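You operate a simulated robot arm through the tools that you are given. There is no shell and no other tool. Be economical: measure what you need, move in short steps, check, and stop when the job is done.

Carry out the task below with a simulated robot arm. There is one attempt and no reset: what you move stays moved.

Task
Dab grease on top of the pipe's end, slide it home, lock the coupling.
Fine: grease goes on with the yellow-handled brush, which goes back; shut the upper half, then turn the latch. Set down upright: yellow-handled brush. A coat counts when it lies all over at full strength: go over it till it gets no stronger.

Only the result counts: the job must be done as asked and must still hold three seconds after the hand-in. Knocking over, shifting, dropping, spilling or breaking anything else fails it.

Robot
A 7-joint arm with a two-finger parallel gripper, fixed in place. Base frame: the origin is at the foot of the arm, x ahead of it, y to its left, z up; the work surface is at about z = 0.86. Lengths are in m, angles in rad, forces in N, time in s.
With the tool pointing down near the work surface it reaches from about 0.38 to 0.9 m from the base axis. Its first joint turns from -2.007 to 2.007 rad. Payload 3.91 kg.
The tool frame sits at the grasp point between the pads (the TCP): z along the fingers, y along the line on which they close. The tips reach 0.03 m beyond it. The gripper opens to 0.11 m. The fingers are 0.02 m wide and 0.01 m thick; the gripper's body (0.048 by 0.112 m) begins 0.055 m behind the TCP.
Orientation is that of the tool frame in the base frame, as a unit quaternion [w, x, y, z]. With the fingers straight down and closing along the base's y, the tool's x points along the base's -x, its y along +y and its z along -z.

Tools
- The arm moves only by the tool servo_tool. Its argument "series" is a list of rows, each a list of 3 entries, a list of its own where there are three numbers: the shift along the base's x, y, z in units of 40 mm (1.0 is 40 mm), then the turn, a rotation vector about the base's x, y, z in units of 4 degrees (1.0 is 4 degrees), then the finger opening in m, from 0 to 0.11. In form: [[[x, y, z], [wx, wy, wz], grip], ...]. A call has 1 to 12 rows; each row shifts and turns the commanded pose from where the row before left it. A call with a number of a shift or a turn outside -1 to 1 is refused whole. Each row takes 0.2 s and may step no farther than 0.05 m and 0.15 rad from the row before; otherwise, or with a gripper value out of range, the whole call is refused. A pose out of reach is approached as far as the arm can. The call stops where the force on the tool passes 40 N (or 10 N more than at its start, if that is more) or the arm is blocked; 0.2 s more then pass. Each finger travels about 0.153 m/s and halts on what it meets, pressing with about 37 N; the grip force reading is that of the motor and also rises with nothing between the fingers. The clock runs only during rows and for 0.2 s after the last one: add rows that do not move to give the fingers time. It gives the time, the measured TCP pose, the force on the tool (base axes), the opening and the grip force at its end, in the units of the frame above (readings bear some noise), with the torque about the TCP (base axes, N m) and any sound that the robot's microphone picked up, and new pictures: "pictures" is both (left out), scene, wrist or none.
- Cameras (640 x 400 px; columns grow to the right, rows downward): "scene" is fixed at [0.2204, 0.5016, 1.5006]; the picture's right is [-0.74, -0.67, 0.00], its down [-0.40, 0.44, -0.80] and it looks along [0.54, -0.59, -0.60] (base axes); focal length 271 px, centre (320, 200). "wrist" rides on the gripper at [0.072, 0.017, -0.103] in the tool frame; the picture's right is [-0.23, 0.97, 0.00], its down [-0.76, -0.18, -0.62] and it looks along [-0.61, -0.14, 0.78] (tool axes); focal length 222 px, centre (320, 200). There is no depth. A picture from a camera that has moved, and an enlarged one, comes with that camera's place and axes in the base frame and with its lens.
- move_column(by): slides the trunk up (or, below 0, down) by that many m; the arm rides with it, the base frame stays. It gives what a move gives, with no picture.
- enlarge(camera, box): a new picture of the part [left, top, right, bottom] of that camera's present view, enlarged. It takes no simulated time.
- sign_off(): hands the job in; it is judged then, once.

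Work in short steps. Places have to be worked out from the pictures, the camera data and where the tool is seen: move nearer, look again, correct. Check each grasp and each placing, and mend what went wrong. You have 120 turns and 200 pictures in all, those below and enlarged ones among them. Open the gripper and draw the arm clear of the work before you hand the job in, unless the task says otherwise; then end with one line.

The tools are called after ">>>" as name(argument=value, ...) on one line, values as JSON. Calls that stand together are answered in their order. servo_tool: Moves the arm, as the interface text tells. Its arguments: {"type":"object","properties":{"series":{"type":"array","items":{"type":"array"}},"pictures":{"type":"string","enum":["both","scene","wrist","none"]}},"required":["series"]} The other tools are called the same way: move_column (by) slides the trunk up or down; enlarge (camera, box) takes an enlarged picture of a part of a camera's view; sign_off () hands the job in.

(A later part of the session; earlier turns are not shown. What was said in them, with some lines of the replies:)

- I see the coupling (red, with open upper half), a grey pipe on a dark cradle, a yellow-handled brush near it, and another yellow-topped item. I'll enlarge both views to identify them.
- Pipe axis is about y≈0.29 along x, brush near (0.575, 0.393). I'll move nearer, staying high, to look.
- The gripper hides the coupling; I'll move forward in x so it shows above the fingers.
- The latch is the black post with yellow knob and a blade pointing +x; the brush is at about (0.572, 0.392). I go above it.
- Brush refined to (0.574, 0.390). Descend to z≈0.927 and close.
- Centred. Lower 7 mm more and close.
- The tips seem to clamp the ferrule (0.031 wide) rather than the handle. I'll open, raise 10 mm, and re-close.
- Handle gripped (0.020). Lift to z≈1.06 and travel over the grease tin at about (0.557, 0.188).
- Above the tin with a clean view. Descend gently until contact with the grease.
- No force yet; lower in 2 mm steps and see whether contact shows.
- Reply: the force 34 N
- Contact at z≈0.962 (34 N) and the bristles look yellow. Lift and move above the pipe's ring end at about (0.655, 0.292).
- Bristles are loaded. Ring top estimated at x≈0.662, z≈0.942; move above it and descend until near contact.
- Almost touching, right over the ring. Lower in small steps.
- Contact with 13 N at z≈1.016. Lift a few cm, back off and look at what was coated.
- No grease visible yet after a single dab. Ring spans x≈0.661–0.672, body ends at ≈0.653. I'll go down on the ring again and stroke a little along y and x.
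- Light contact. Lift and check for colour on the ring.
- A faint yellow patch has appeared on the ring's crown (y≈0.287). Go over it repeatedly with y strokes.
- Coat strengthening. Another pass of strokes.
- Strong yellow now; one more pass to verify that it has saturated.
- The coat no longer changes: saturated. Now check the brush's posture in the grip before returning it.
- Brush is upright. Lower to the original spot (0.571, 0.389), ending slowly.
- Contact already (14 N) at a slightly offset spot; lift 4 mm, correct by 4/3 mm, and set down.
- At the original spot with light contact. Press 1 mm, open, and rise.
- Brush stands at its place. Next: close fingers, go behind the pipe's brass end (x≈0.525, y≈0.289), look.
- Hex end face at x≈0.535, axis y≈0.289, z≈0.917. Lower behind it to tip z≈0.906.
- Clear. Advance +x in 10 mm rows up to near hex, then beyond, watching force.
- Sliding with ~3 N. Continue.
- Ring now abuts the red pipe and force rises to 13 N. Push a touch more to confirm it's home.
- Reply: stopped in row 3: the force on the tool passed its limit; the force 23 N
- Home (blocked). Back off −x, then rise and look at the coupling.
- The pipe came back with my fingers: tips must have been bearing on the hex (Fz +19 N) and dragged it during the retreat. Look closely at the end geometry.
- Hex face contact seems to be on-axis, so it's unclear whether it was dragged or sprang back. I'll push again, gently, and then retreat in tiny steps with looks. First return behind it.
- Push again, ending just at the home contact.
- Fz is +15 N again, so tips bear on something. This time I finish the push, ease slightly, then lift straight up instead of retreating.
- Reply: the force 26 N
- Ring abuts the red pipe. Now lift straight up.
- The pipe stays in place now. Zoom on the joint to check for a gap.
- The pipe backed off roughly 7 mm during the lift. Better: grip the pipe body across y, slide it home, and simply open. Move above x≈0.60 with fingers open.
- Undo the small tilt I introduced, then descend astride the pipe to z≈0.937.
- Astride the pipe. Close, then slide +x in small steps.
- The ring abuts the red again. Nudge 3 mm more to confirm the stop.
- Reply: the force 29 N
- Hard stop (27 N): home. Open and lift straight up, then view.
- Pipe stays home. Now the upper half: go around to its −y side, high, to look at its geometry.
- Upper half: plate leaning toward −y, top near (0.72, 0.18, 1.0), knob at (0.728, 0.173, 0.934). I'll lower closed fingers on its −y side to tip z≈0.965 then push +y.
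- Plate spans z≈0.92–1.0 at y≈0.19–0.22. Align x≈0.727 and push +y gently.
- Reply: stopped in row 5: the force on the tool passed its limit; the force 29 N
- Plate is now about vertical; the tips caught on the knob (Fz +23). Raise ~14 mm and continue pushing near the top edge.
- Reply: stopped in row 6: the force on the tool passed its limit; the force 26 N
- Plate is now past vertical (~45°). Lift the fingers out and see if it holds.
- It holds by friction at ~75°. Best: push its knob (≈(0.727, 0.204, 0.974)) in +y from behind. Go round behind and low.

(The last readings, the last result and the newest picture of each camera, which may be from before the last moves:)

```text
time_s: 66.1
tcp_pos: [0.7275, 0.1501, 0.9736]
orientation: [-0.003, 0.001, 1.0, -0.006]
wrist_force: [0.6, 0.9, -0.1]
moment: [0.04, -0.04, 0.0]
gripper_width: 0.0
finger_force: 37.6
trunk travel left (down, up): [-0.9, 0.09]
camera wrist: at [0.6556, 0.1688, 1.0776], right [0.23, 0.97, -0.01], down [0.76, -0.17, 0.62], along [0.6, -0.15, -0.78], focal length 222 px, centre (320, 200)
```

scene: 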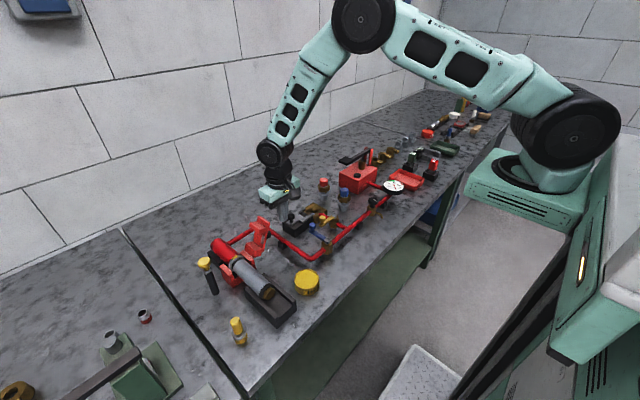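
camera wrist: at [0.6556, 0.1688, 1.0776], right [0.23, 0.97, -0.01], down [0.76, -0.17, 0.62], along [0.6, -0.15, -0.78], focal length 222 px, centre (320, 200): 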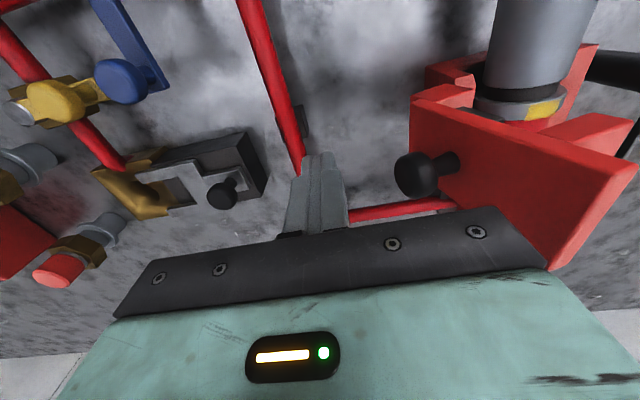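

Knob lined up with the fingers. Push +y.

>>> servo_tool(series=[[[0, 0.5, 0], [0, 0, 0], 0.0], [[0, 0.3, 0], [0, 0, 0], 0.0], [[0, 0.3, 0], [0, 0, 0], 0.0], [[0, 0.3, 0], [0, 0, 0], 0.0], [[0, 0.3, 0], [0, 0, 0], 0.0], [[0, 0.3, 0], [0, 0, 0], 0.0], [[0, 0, 0], [0, 0, 0], 0.0]], pictures="wrist")

>>> enlarge(camera="scene", box=[200, 190, 300, 290])

```text
time_s: 67.7
tcp_pos: [0.7275, 0.231, 0.9769]
orientation: [-0.003, 0.001, 1.0, -0.007]
wrist_force: [0.0, 0.1, -0.1]
moment: [0.0, 0.01, -0.02]
gripper_width: 0.0
finger_force: 36.9
trunk travel left (down, up): [-0.9, 0.09]
camera wrist: at [0.6557, 0.2493, 1.0807], right [0.23, 0.97, -0.01], down [0.76, -0.17, 0.62], along [0.6, -0.15, -0.78], focal length 222 px, centre (320, 200)
```

wrist: 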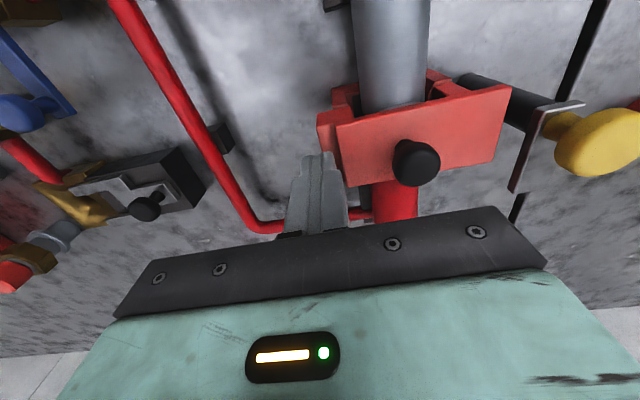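

```text
4.00 times, centred on (250, 240) of scene
camera zoom: at [0.2204, 0.5016, 1.5006], right [-0.74, -0.67, 0.0], down [-0.4, 0.44, -0.8], along [0.54, -0.59, -0.6], focal length 1083 px, centre (600, 40)
```

zoom: 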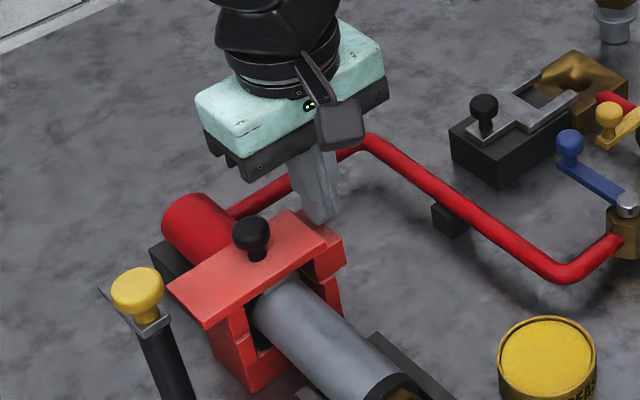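

The upper half dropped shut. Raise and view to verify seating.

>>> servo_tool(series=[[[0, -0.2, 0.5], [0, 0, 0], 0.0], [[0, 0, 0.9], [0, 0, 0], 0.0], [[0, 0, 0.9], [0, 0, 0], 0.0], [[0, 0.6, 0.6], [0, 0, 0], 0.0], [[0, 0.6, 0], [0, 0, 0], 0.0], [[0.3, 0.6, 0], [0, 0, 0], 0.0]], pictures="wrist")

>>> enlarge(camera="scene", box=[200, 230, 280, 300])

>>> enlarge(camera="wrist", box=[240, 40, 440, 220])

```text
time_s: 69.1
tcp_pos: [0.7404, 0.293, 1.0928]
orientation: [-0.003, 0.001, 1.0, -0.006]
wrist_force: [-0.9, -0.8, -0.5]
moment: [0.04, -0.02, 0.04]
gripper_width: 0.0
finger_force: 37.0
trunk travel left (down, up): [-0.9, 0.09]
camera wrist: at [0.6688, 0.3118, 1.1978], right [0.23, 0.97, -0.01], down [0.77, -0.17, 0.62], along [0.6, -0.15, -0.78], focal length 222 px, centre (320, 200)
```

wrist: 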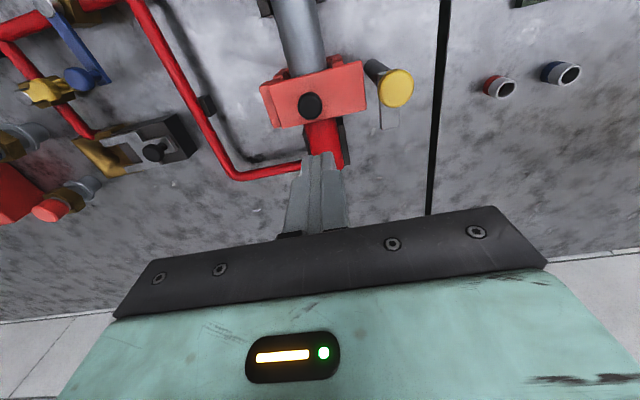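

```text
5.71 times, centred on (240, 265) of scene
camera zoom: at [0.2204, 0.5016, 1.5006], right [-0.74, -0.67, 0.0], down [-0.4, 0.44, -0.8], along [0.54, -0.59, -0.6], focal length 1547 px, centre (777, -171)
```

zoom: 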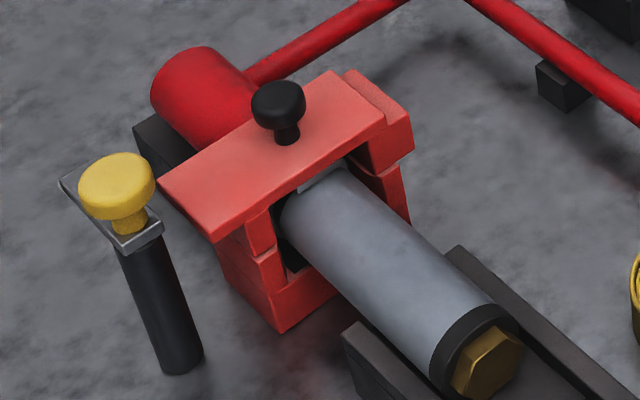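

```text
2.22 times, centred on (340, 130) of wrist
camera zoom: at [0.6688, 0.3118, 1.1978], right [0.23, 0.97, -0.01], down [0.77, -0.17, 0.62], along [0.6, -0.15, -0.78], focal length 494 px, centre (276, 356)
```

zoom: 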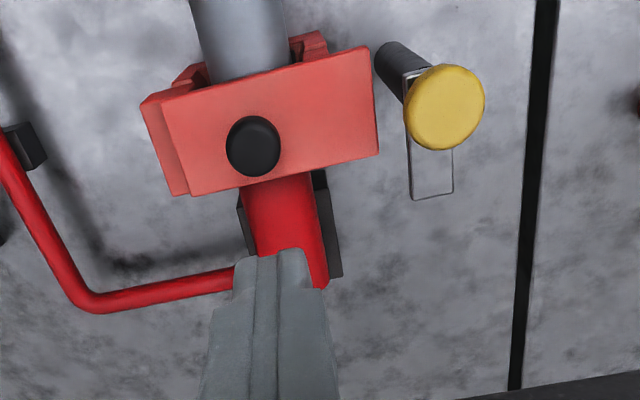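

Closed properly. Latch knob at ≈(0.729, 0.3675, 0.973), blade pointing +x; it must turn −90° about z onto the plate. Move above the knob.

>>> servo_tool(series=[[[-0.14, 0.9, 0], [0, 0, 0], 0.07], [[-0.14, 0.96, 0], [0, 0, 0], 0.07], [[0, 0, -0.8], [0, 0, 0], 0.07], [[0, 0, 0], [0, 0, 0], 0.07]], pictures="wrist")

>>> enlarge(camera="scene", box=[180, 220, 270, 300])

```text
time_s: 70.1
tcp_pos: [0.73, 0.3672, 1.061]
orientation: [-0.002, 0.001, 1.0, -0.007]
wrist_force: [0.8, 0.3, 0.2]
moment: [0.01, -0.03, 0.01]
gripper_width: 0.0701
finger_force: 0.2
trunk travel left (down, up): [-0.9, 0.09]
camera wrist: at [0.658, 0.3857, 1.1655], right [0.23, 0.97, -0.01], down [0.76, -0.17, 0.62], along [0.6, -0.15, -0.78], focal length 222 px, centre (320, 200)
```

wrist: 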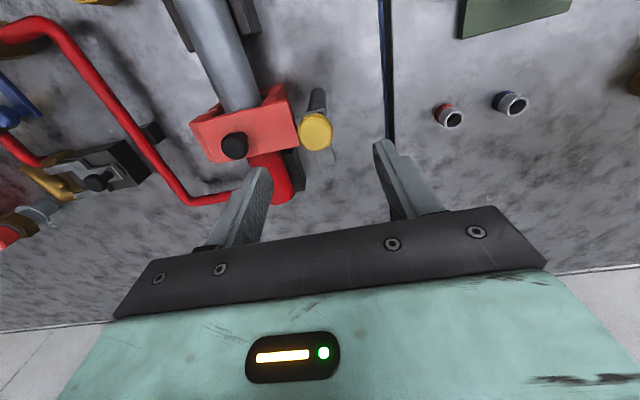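

```text
5.00 times, centred on (225, 260) of scene
camera zoom: at [0.2204, 0.5016, 1.5006], right [-0.74, -0.67, 0.0], down [-0.4, 0.44, -0.8], along [0.54, -0.59, -0.6], focal length 1354 px, centre (795, -100)
```

zoom: 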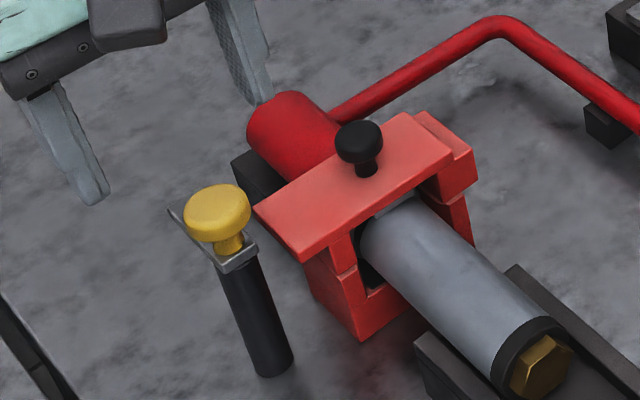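

Knob confirmed near (0.727, 0.365). Descend to z≈0.988 with moderate opening, watching force.

>>> servo_tool(series=[[[-0.04, -0.04, -0.6], [0, 0, 0], 0.056], [[0, 0, -0.6], [0, 0, 0], 0.056], [[0, 0, -0.4], [0, 0, 0], 0.056], [[0, 0, -0.2], [0, 0, 0], 0.056], [[0, 0, 0], [0, 0, 0], 0.056]], pictures="wrist")

>>> enlarge(camera="scene", box=[180, 220, 270, 300])

```text
time_s: 71.3
tcp_pos: [0.7284, 0.3669, 0.9871]
orientation: [-0.002, 0.001, 1.0, -0.006]
wrist_force: [0.2, -0.6, 0.1]
moment: [0.01, 0.01, 0.01]
gripper_width: 0.0562
finger_force: 0.1
trunk travel left (down, up): [-0.9, 0.09]
camera wrist: at [0.6566, 0.3845, 1.0913], right [0.23, 0.97, -0.01], down [0.76, -0.17, 0.62], along [0.6, -0.15, -0.78], focal length 222 px, centre (320, 200)
```

wrist: 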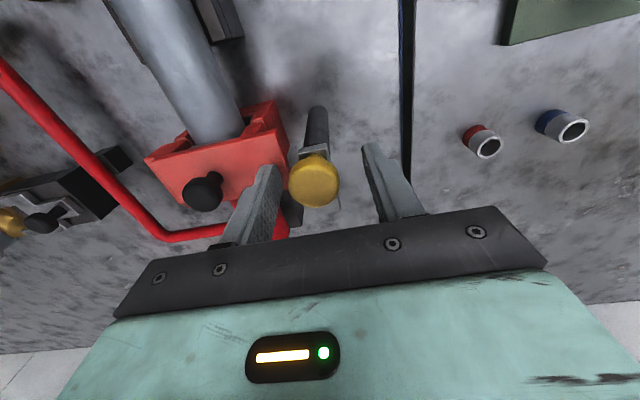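

```text
5.00 times, centred on (225, 260) of scene
camera zoom: at [0.2204, 0.5016, 1.5006], right [-0.74, -0.67, 0.0], down [-0.4, 0.44, -0.8], along [0.54, -0.59, -0.6], focal length 1354 px, centre (795, -100)
```

zoom: 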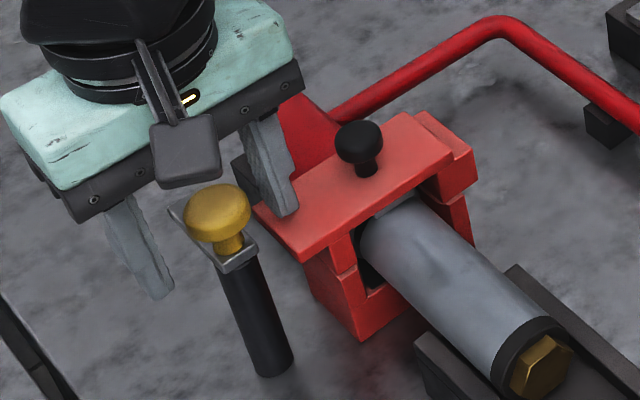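

Aligned. Close on the knob.

>>> servo_tool(series=[[[0, 0, 0], [0, 0, 0], 0.0], [[0, 0, 0], [0, 0, 0], 0.0], [[0, 0, 0], [0, 0, 0], 0.0]], pictures="wrist")

```text
time_s: 72.1
tcp_pos: [0.7291, 0.364, 0.9871]
orientation: [-0.003, 0.002, 1.0, -0.009]
wrist_force: [-3.2, -23.5, 2.8]
moment: [-0.36, 0.65, 0.03]
gripper_width: 0.0293
finger_force: 45.1
trunk travel left (down, up): [-0.9, 0.09]
camera wrist: at [0.6569, 0.3819, 1.0912], right [0.23, 0.97, -0.02], down [0.77, -0.17, 0.62], along [0.6, -0.16, -0.78], focal length 222 px, centre (320, 200)
```

wrist: 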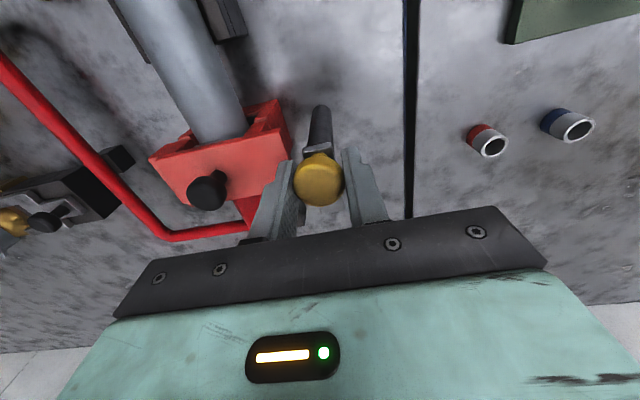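

Gripped, but lateral force −23 N: the knob axis lies a few mm to −y. Shift −y to relieve.

>>> servo_tool(series=[[[0, -0.08, 0], [0, 0, 0], 0.0], [[0, 0, 0], [0, 0, 0], 0.0]], pictures="none")

```text
time_s: 72.7
tcp_pos: [0.7287, 0.3641, 0.9868]
orientation: [-0.003, 0.0, 1.0, -0.005]
wrist_force: [1.7, -11.3, -6.0]
moment: [0.07, -0.2, -0.05]
gripper_width: 0.0291
finger_force: 44.4
trunk travel left (down, up): [-0.9, 0.09]
```

Halved. Shift a bit more and begin the turn −z by 8° to see the response.

>>> servo_tool(series=[[[0, -0.07, 0], [0, 0, 0], 0.0], [[0, 0, 0], [0, 0, 0], 0.0], [[0, 0, 0], [0, 0, -1], 0.0], [[0, 0, 0], [0, 0, -1], 0.0], [[0, 0, 0], [0, 0, 0], 0.0]], pictures="wrist")

```text
time_s: 73.9
tcp_pos: [0.7293, 0.3625, 0.987]
orientation: [-0.003, 0.07, 0.998, -0.006]
wrist_force: [13.8, 20.4, -16.5]
moment: [0.02, -0.69, -0.01]
gripper_width: 0.0294
finger_force: 45.5
trunk travel left (down, up): [-0.9, 0.09]
camera wrist: at [0.6599, 0.3907, 1.0914], right [0.36, 0.93, -0.01], down [0.73, -0.28, 0.62], along [0.57, -0.23, -0.78], focal length 222 px, centre (320, 200)
```

wrist: 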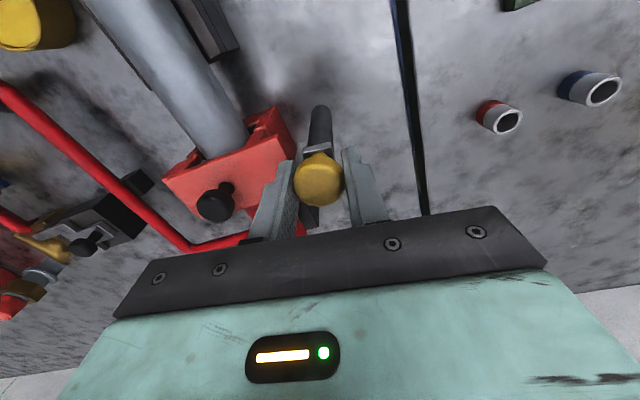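

The knob turns with me; lateral forces show slight off-axis. Correct by (+2, +2, −1) mm and continue turning.

>>> servo_tool(series=[[[0.05, 0.05, -0.03], [0, 0, 0], 0.0], [[0, 0, 0], [0, 0, -1], 0.0], [[0, 0, 0], [0, 0, -1], 0.0], [[0, 0, 0], [0, 0, -1], 0.0], [[0, 0, 0], [0, 0, 0], 0.0]], pictures="none")

>>> enlarge(camera="scene", box=[180, 220, 270, 300])

```text
time_s: 75.1
tcp_pos: [0.7292, 0.3629, 0.9868]
orientation: [-0.006, 0.175, 0.984, -0.006]
wrist_force: [-11.0, 8.2, 2.1]
moment: [0.39, 1.03, -0.03]
gripper_width: 0.0296
finger_force: 44.6
trunk travel left (down, up): [-0.9, 0.09]
```

```text
5.00 times, centred on (225, 260) of scene
camera zoom: at [0.2204, 0.5016, 1.5006], right [-0.74, -0.67, 0.0], down [-0.4, 0.44, -0.8], along [0.54, -0.59, -0.6], focal length 1354 px, centre (795, -100)
```

zoom: 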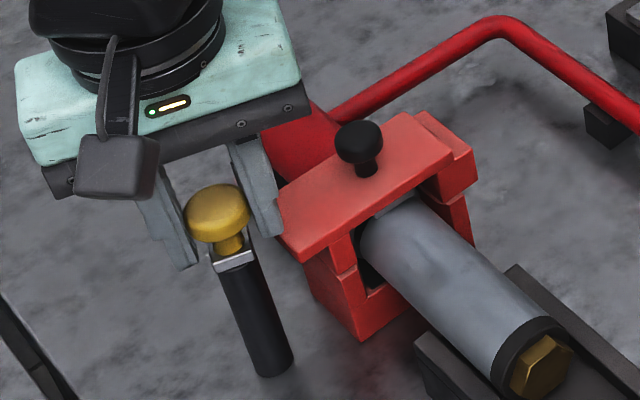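

The latch turns with the knob (20° so far). Continue, 6 more rows.

>>> servo_tool(series=[[[-0.04, 0.02, 0], [0, 0, -1], 0.0], [[0, 0, 0], [0, 0, -1], 0.0], [[0, 0, 0], [0, 0, -1], 0.0], [[0, 0, 0], [0, 0, -1], 0.0], [[0, 0, 0], [0, 0, -1], 0.0], [[0, 0, 0], [0, 0, -1], 0.0], [[0, 0, 0], [0, 0, 0], 0.0]], pictures="none")

>>> enlarge(camera="scene", box=[180, 220, 270, 300])

```text
time_s: 76.7
tcp_pos: [0.729, 0.3613, 0.9871]
orientation: [-0.004, 0.377, 0.926, -0.006]
wrist_force: [-7.1, -1.3, 7.1]
moment: [-0.25, -0.05, 0.03]
gripper_width: 0.0292
finger_force: 45.2
trunk travel left (down, up): [-0.9, 0.09]
```

```text
5.00 times, centred on (225, 260) of scene
camera zoom: at [0.2204, 0.5016, 1.5006], right [-0.74, -0.67, 0.0], down [-0.4, 0.44, -0.8], along [0.54, -0.59, -0.6], focal length 1354 px, centre (795, -100)
```

zoom: 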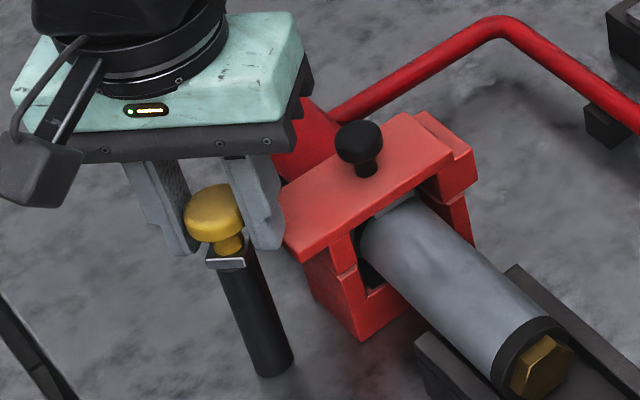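

44° done, forces low. Continue.

>>> servo_tool(series=[[[-0.03, 0, 0], [0, 0, -1], 0.0], [[0, 0, 0], [0, 0, -1], 0.0], [[0, 0, 0], [0, 0, -1], 0.0], [[0, 0, 0], [0, 0, -1], 0.0], [[0, 0, 0], [0, 0, -1], 0.0], [[0, 0, 0], [0, 0, -1], 0.0], [[0, 0, 0], [0, 0, 0], 0.0]], pictures="none")

>>> enlarge(camera="scene", box=[180, 220, 270, 300])

```text
time_s: 78.3
tcp_pos: [0.7283, 0.3611, 0.9872]
orientation: [-0.006, 0.561, 0.828, -0.005]
wrist_force: [-0.3, -10.8, 12.2]
moment: [-0.36, -0.09, 0.01]
gripper_width: 0.0294
finger_force: 44.9
trunk travel left (down, up): [-0.9, 0.09]
```

```text
5.00 times, centred on (225, 260) of scene
camera zoom: at [0.2204, 0.5016, 1.5006], right [-0.74, -0.67, 0.0], down [-0.4, 0.44, -0.8], along [0.54, -0.59, -0.6], focal length 1354 px, centre (795, -100)
```

zoom: 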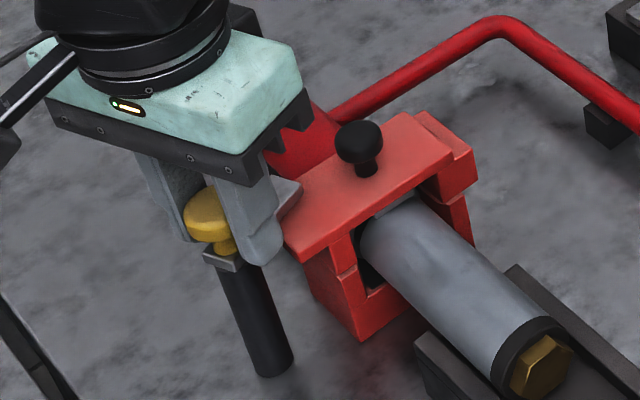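

Blade is now over the plate edge (68°). Continue to 92°, watching for the stop.

>>> servo_tool(series=[[[0, -0.04, 0], [0, 0, -1], 0.0], [[0, 0, 0], [0, 0, -1], 0.0], [[0, 0, 0], [0, 0, -1], 0.0], [[0, 0, 0], [0, 0, -1], 0.0], [[0, 0, 0], [0, 0, -1], 0.0], [[0, 0, 0], [0, 0, -0.7], 0.0], [[0, 0, 0], [0, 0, 0], 0.0]], pictures="none")

>>> enlarge(camera="scene", box=[180, 220, 270, 300])

```text
time_s: 79.9
tcp_pos: [0.7281, 0.3615, 0.986]
orientation: [-0.007, 0.713, 0.701, -0.003]
wrist_force: [-3.6, -6.5, 13.5]
moment: [0.15, 0.14, 0.36]
gripper_width: 0.0296
finger_force: 44.5
trunk travel left (down, up): [-0.9, 0.09]
```

```text
5.00 times, centred on (225, 260) of scene
camera zoom: at [0.2204, 0.5016, 1.5006], right [-0.74, -0.67, 0.0], down [-0.4, 0.44, -0.8], along [0.54, -0.59, -0.6], focal length 1354 px, centre (795, -100)
```

zoom: 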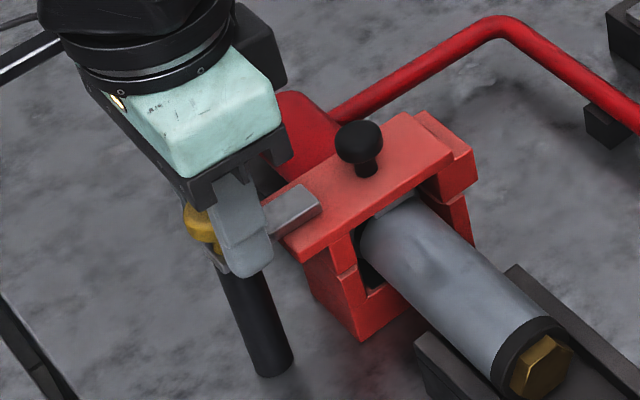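

Blade lies across the plate at ~91° and torque now rises (+0.36): the stop. Nudge 3° more to confirm, then release and lift.

>>> servo_tool(series=[[[0, 0, 0], [0, 0, -0.7], 0.0], [[0, 0, 0], [0, 0, 0], 0.0]], pictures="none")

>>> servo_tool(series=[[[0, 0, 0], [0, 0, 0], 0.05], [[0, 0, 0], [0, 0, 0], 0.056], [[0, 0, 0.6], [0, 0, 0], 0.056], [[0, 0, 0.9], [0, 0, 0], 0.056], [[0, 0, 0.9], [0, 0, 0], 0.056], [[0, 0, 0.9], [0, 0, 0], 0.056], [[0, 0, 0.9], [0, 0, 0], 0.056], [[-0.8, -0.3, 0.4], [0, 0, 0.9], 0.056], [[-0.8, -0.3, 0.4], [0, 0, 0.9], 0.056], [[-0.8, -0.3, 0.4], [0, 0, 0.9], 0.056]], pictures="both")

>>> enlarge(camera="scene", box=[180, 220, 300, 340])

```text
time_s: 80.5
tcp_pos: [0.7271, 0.3609, 0.9863]
orientation: [-0.008, 0.729, 0.684, -0.002]
wrist_force: [-3.2, -1.7, 13.0]
moment: [0.06, -0.01, 0.43]
gripper_width: 0.0294
finger_force: 45.1
trunk travel left (down, up): [-0.9, 0.09]
```

```text
time_s: 82.7
tcp_pos: [0.6306, 0.3268, 1.2012]
orientation: [-0.007, 0.661, 0.75, -0.004]
wrist_force: [0.5, -0.6, -0.2]
moment: [-0.01, 0.0, -0.01]
gripper_width: 0.0561
finger_force: 0.1
trunk travel left (down, up): [-0.9, 0.09]
camera wrist: at [0.6406, 0.4001, 1.3051], right [0.99, -0.1, -0.02], down [-0.07, -0.78, 0.62], along [-0.08, -0.62, -0.78], focal length 222 px, centre (320, 200)
```

scene: 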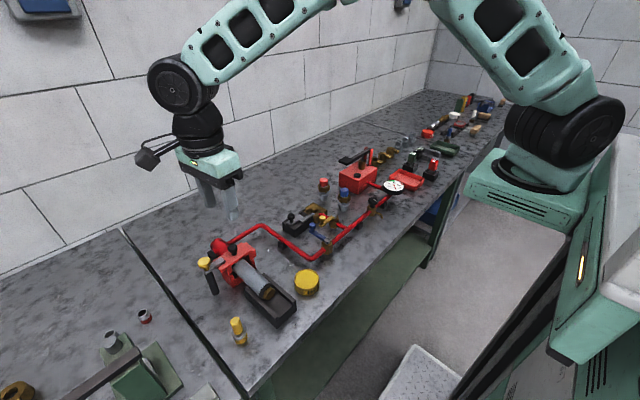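
wrist: 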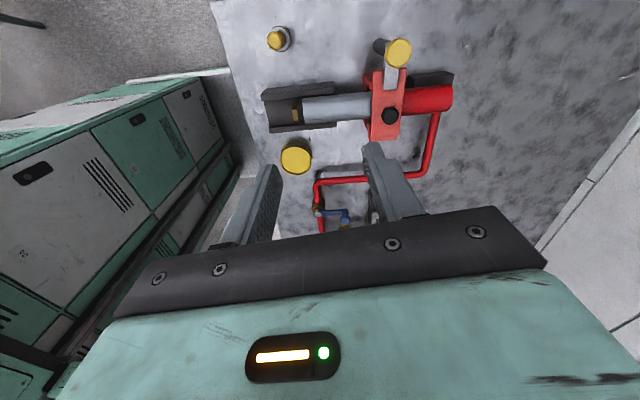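

```text
3.33 times, centred on (240, 280) of scene
camera zoom: at [0.2204, 0.5016, 1.5006], right [-0.74, -0.67, 0.0], down [-0.4, 0.44, -0.8], along [0.54, -0.59, -0.6], focal length 902 px, centre (587, -67)
```

zoom: 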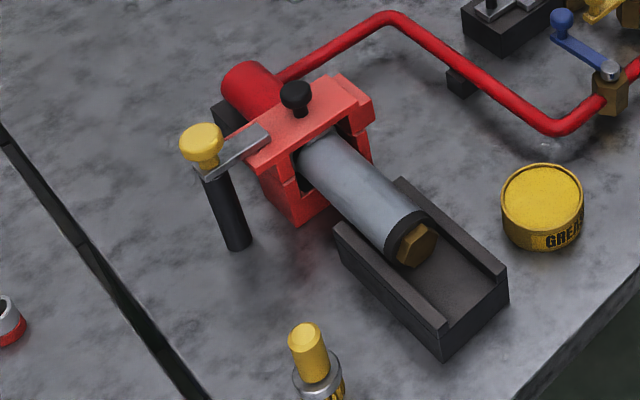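

Latch lies over the closed half, brush upright. Last check of the joint from the wrist camera.

>>> enlarge(camera="wrist", box=[250, 20, 470, 180])

```text
2.50 times, centred on (360, 100) of wrist
camera zoom: at [0.6406, 0.4001, 1.3051], right [0.99, -0.1, -0.02], down [-0.07, -0.78, 0.62], along [-0.08, -0.62, -0.78], focal length 555 px, centre (220, 450)
```

zoom: 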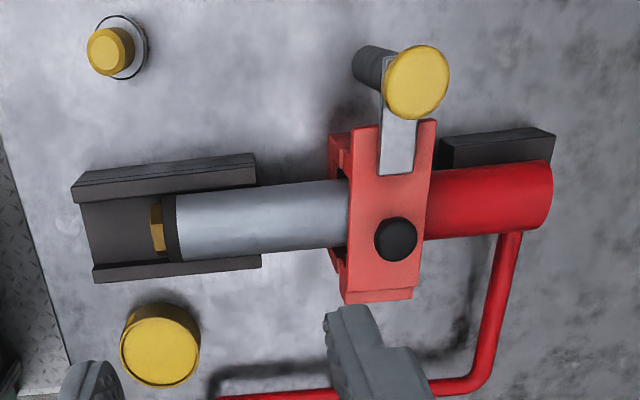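

Everything is in line: pipe home, upper half shut, latch across it, brush standing, gripper open and clear. Handing in.

>>> sign_off()

```text
The job is handed in.
```

The top of the pipe's end is greased at full strength and the pipe is pushed home. The upper half is shut with the latch turned across it, and the yellow-handled brush stands upright back in its place.
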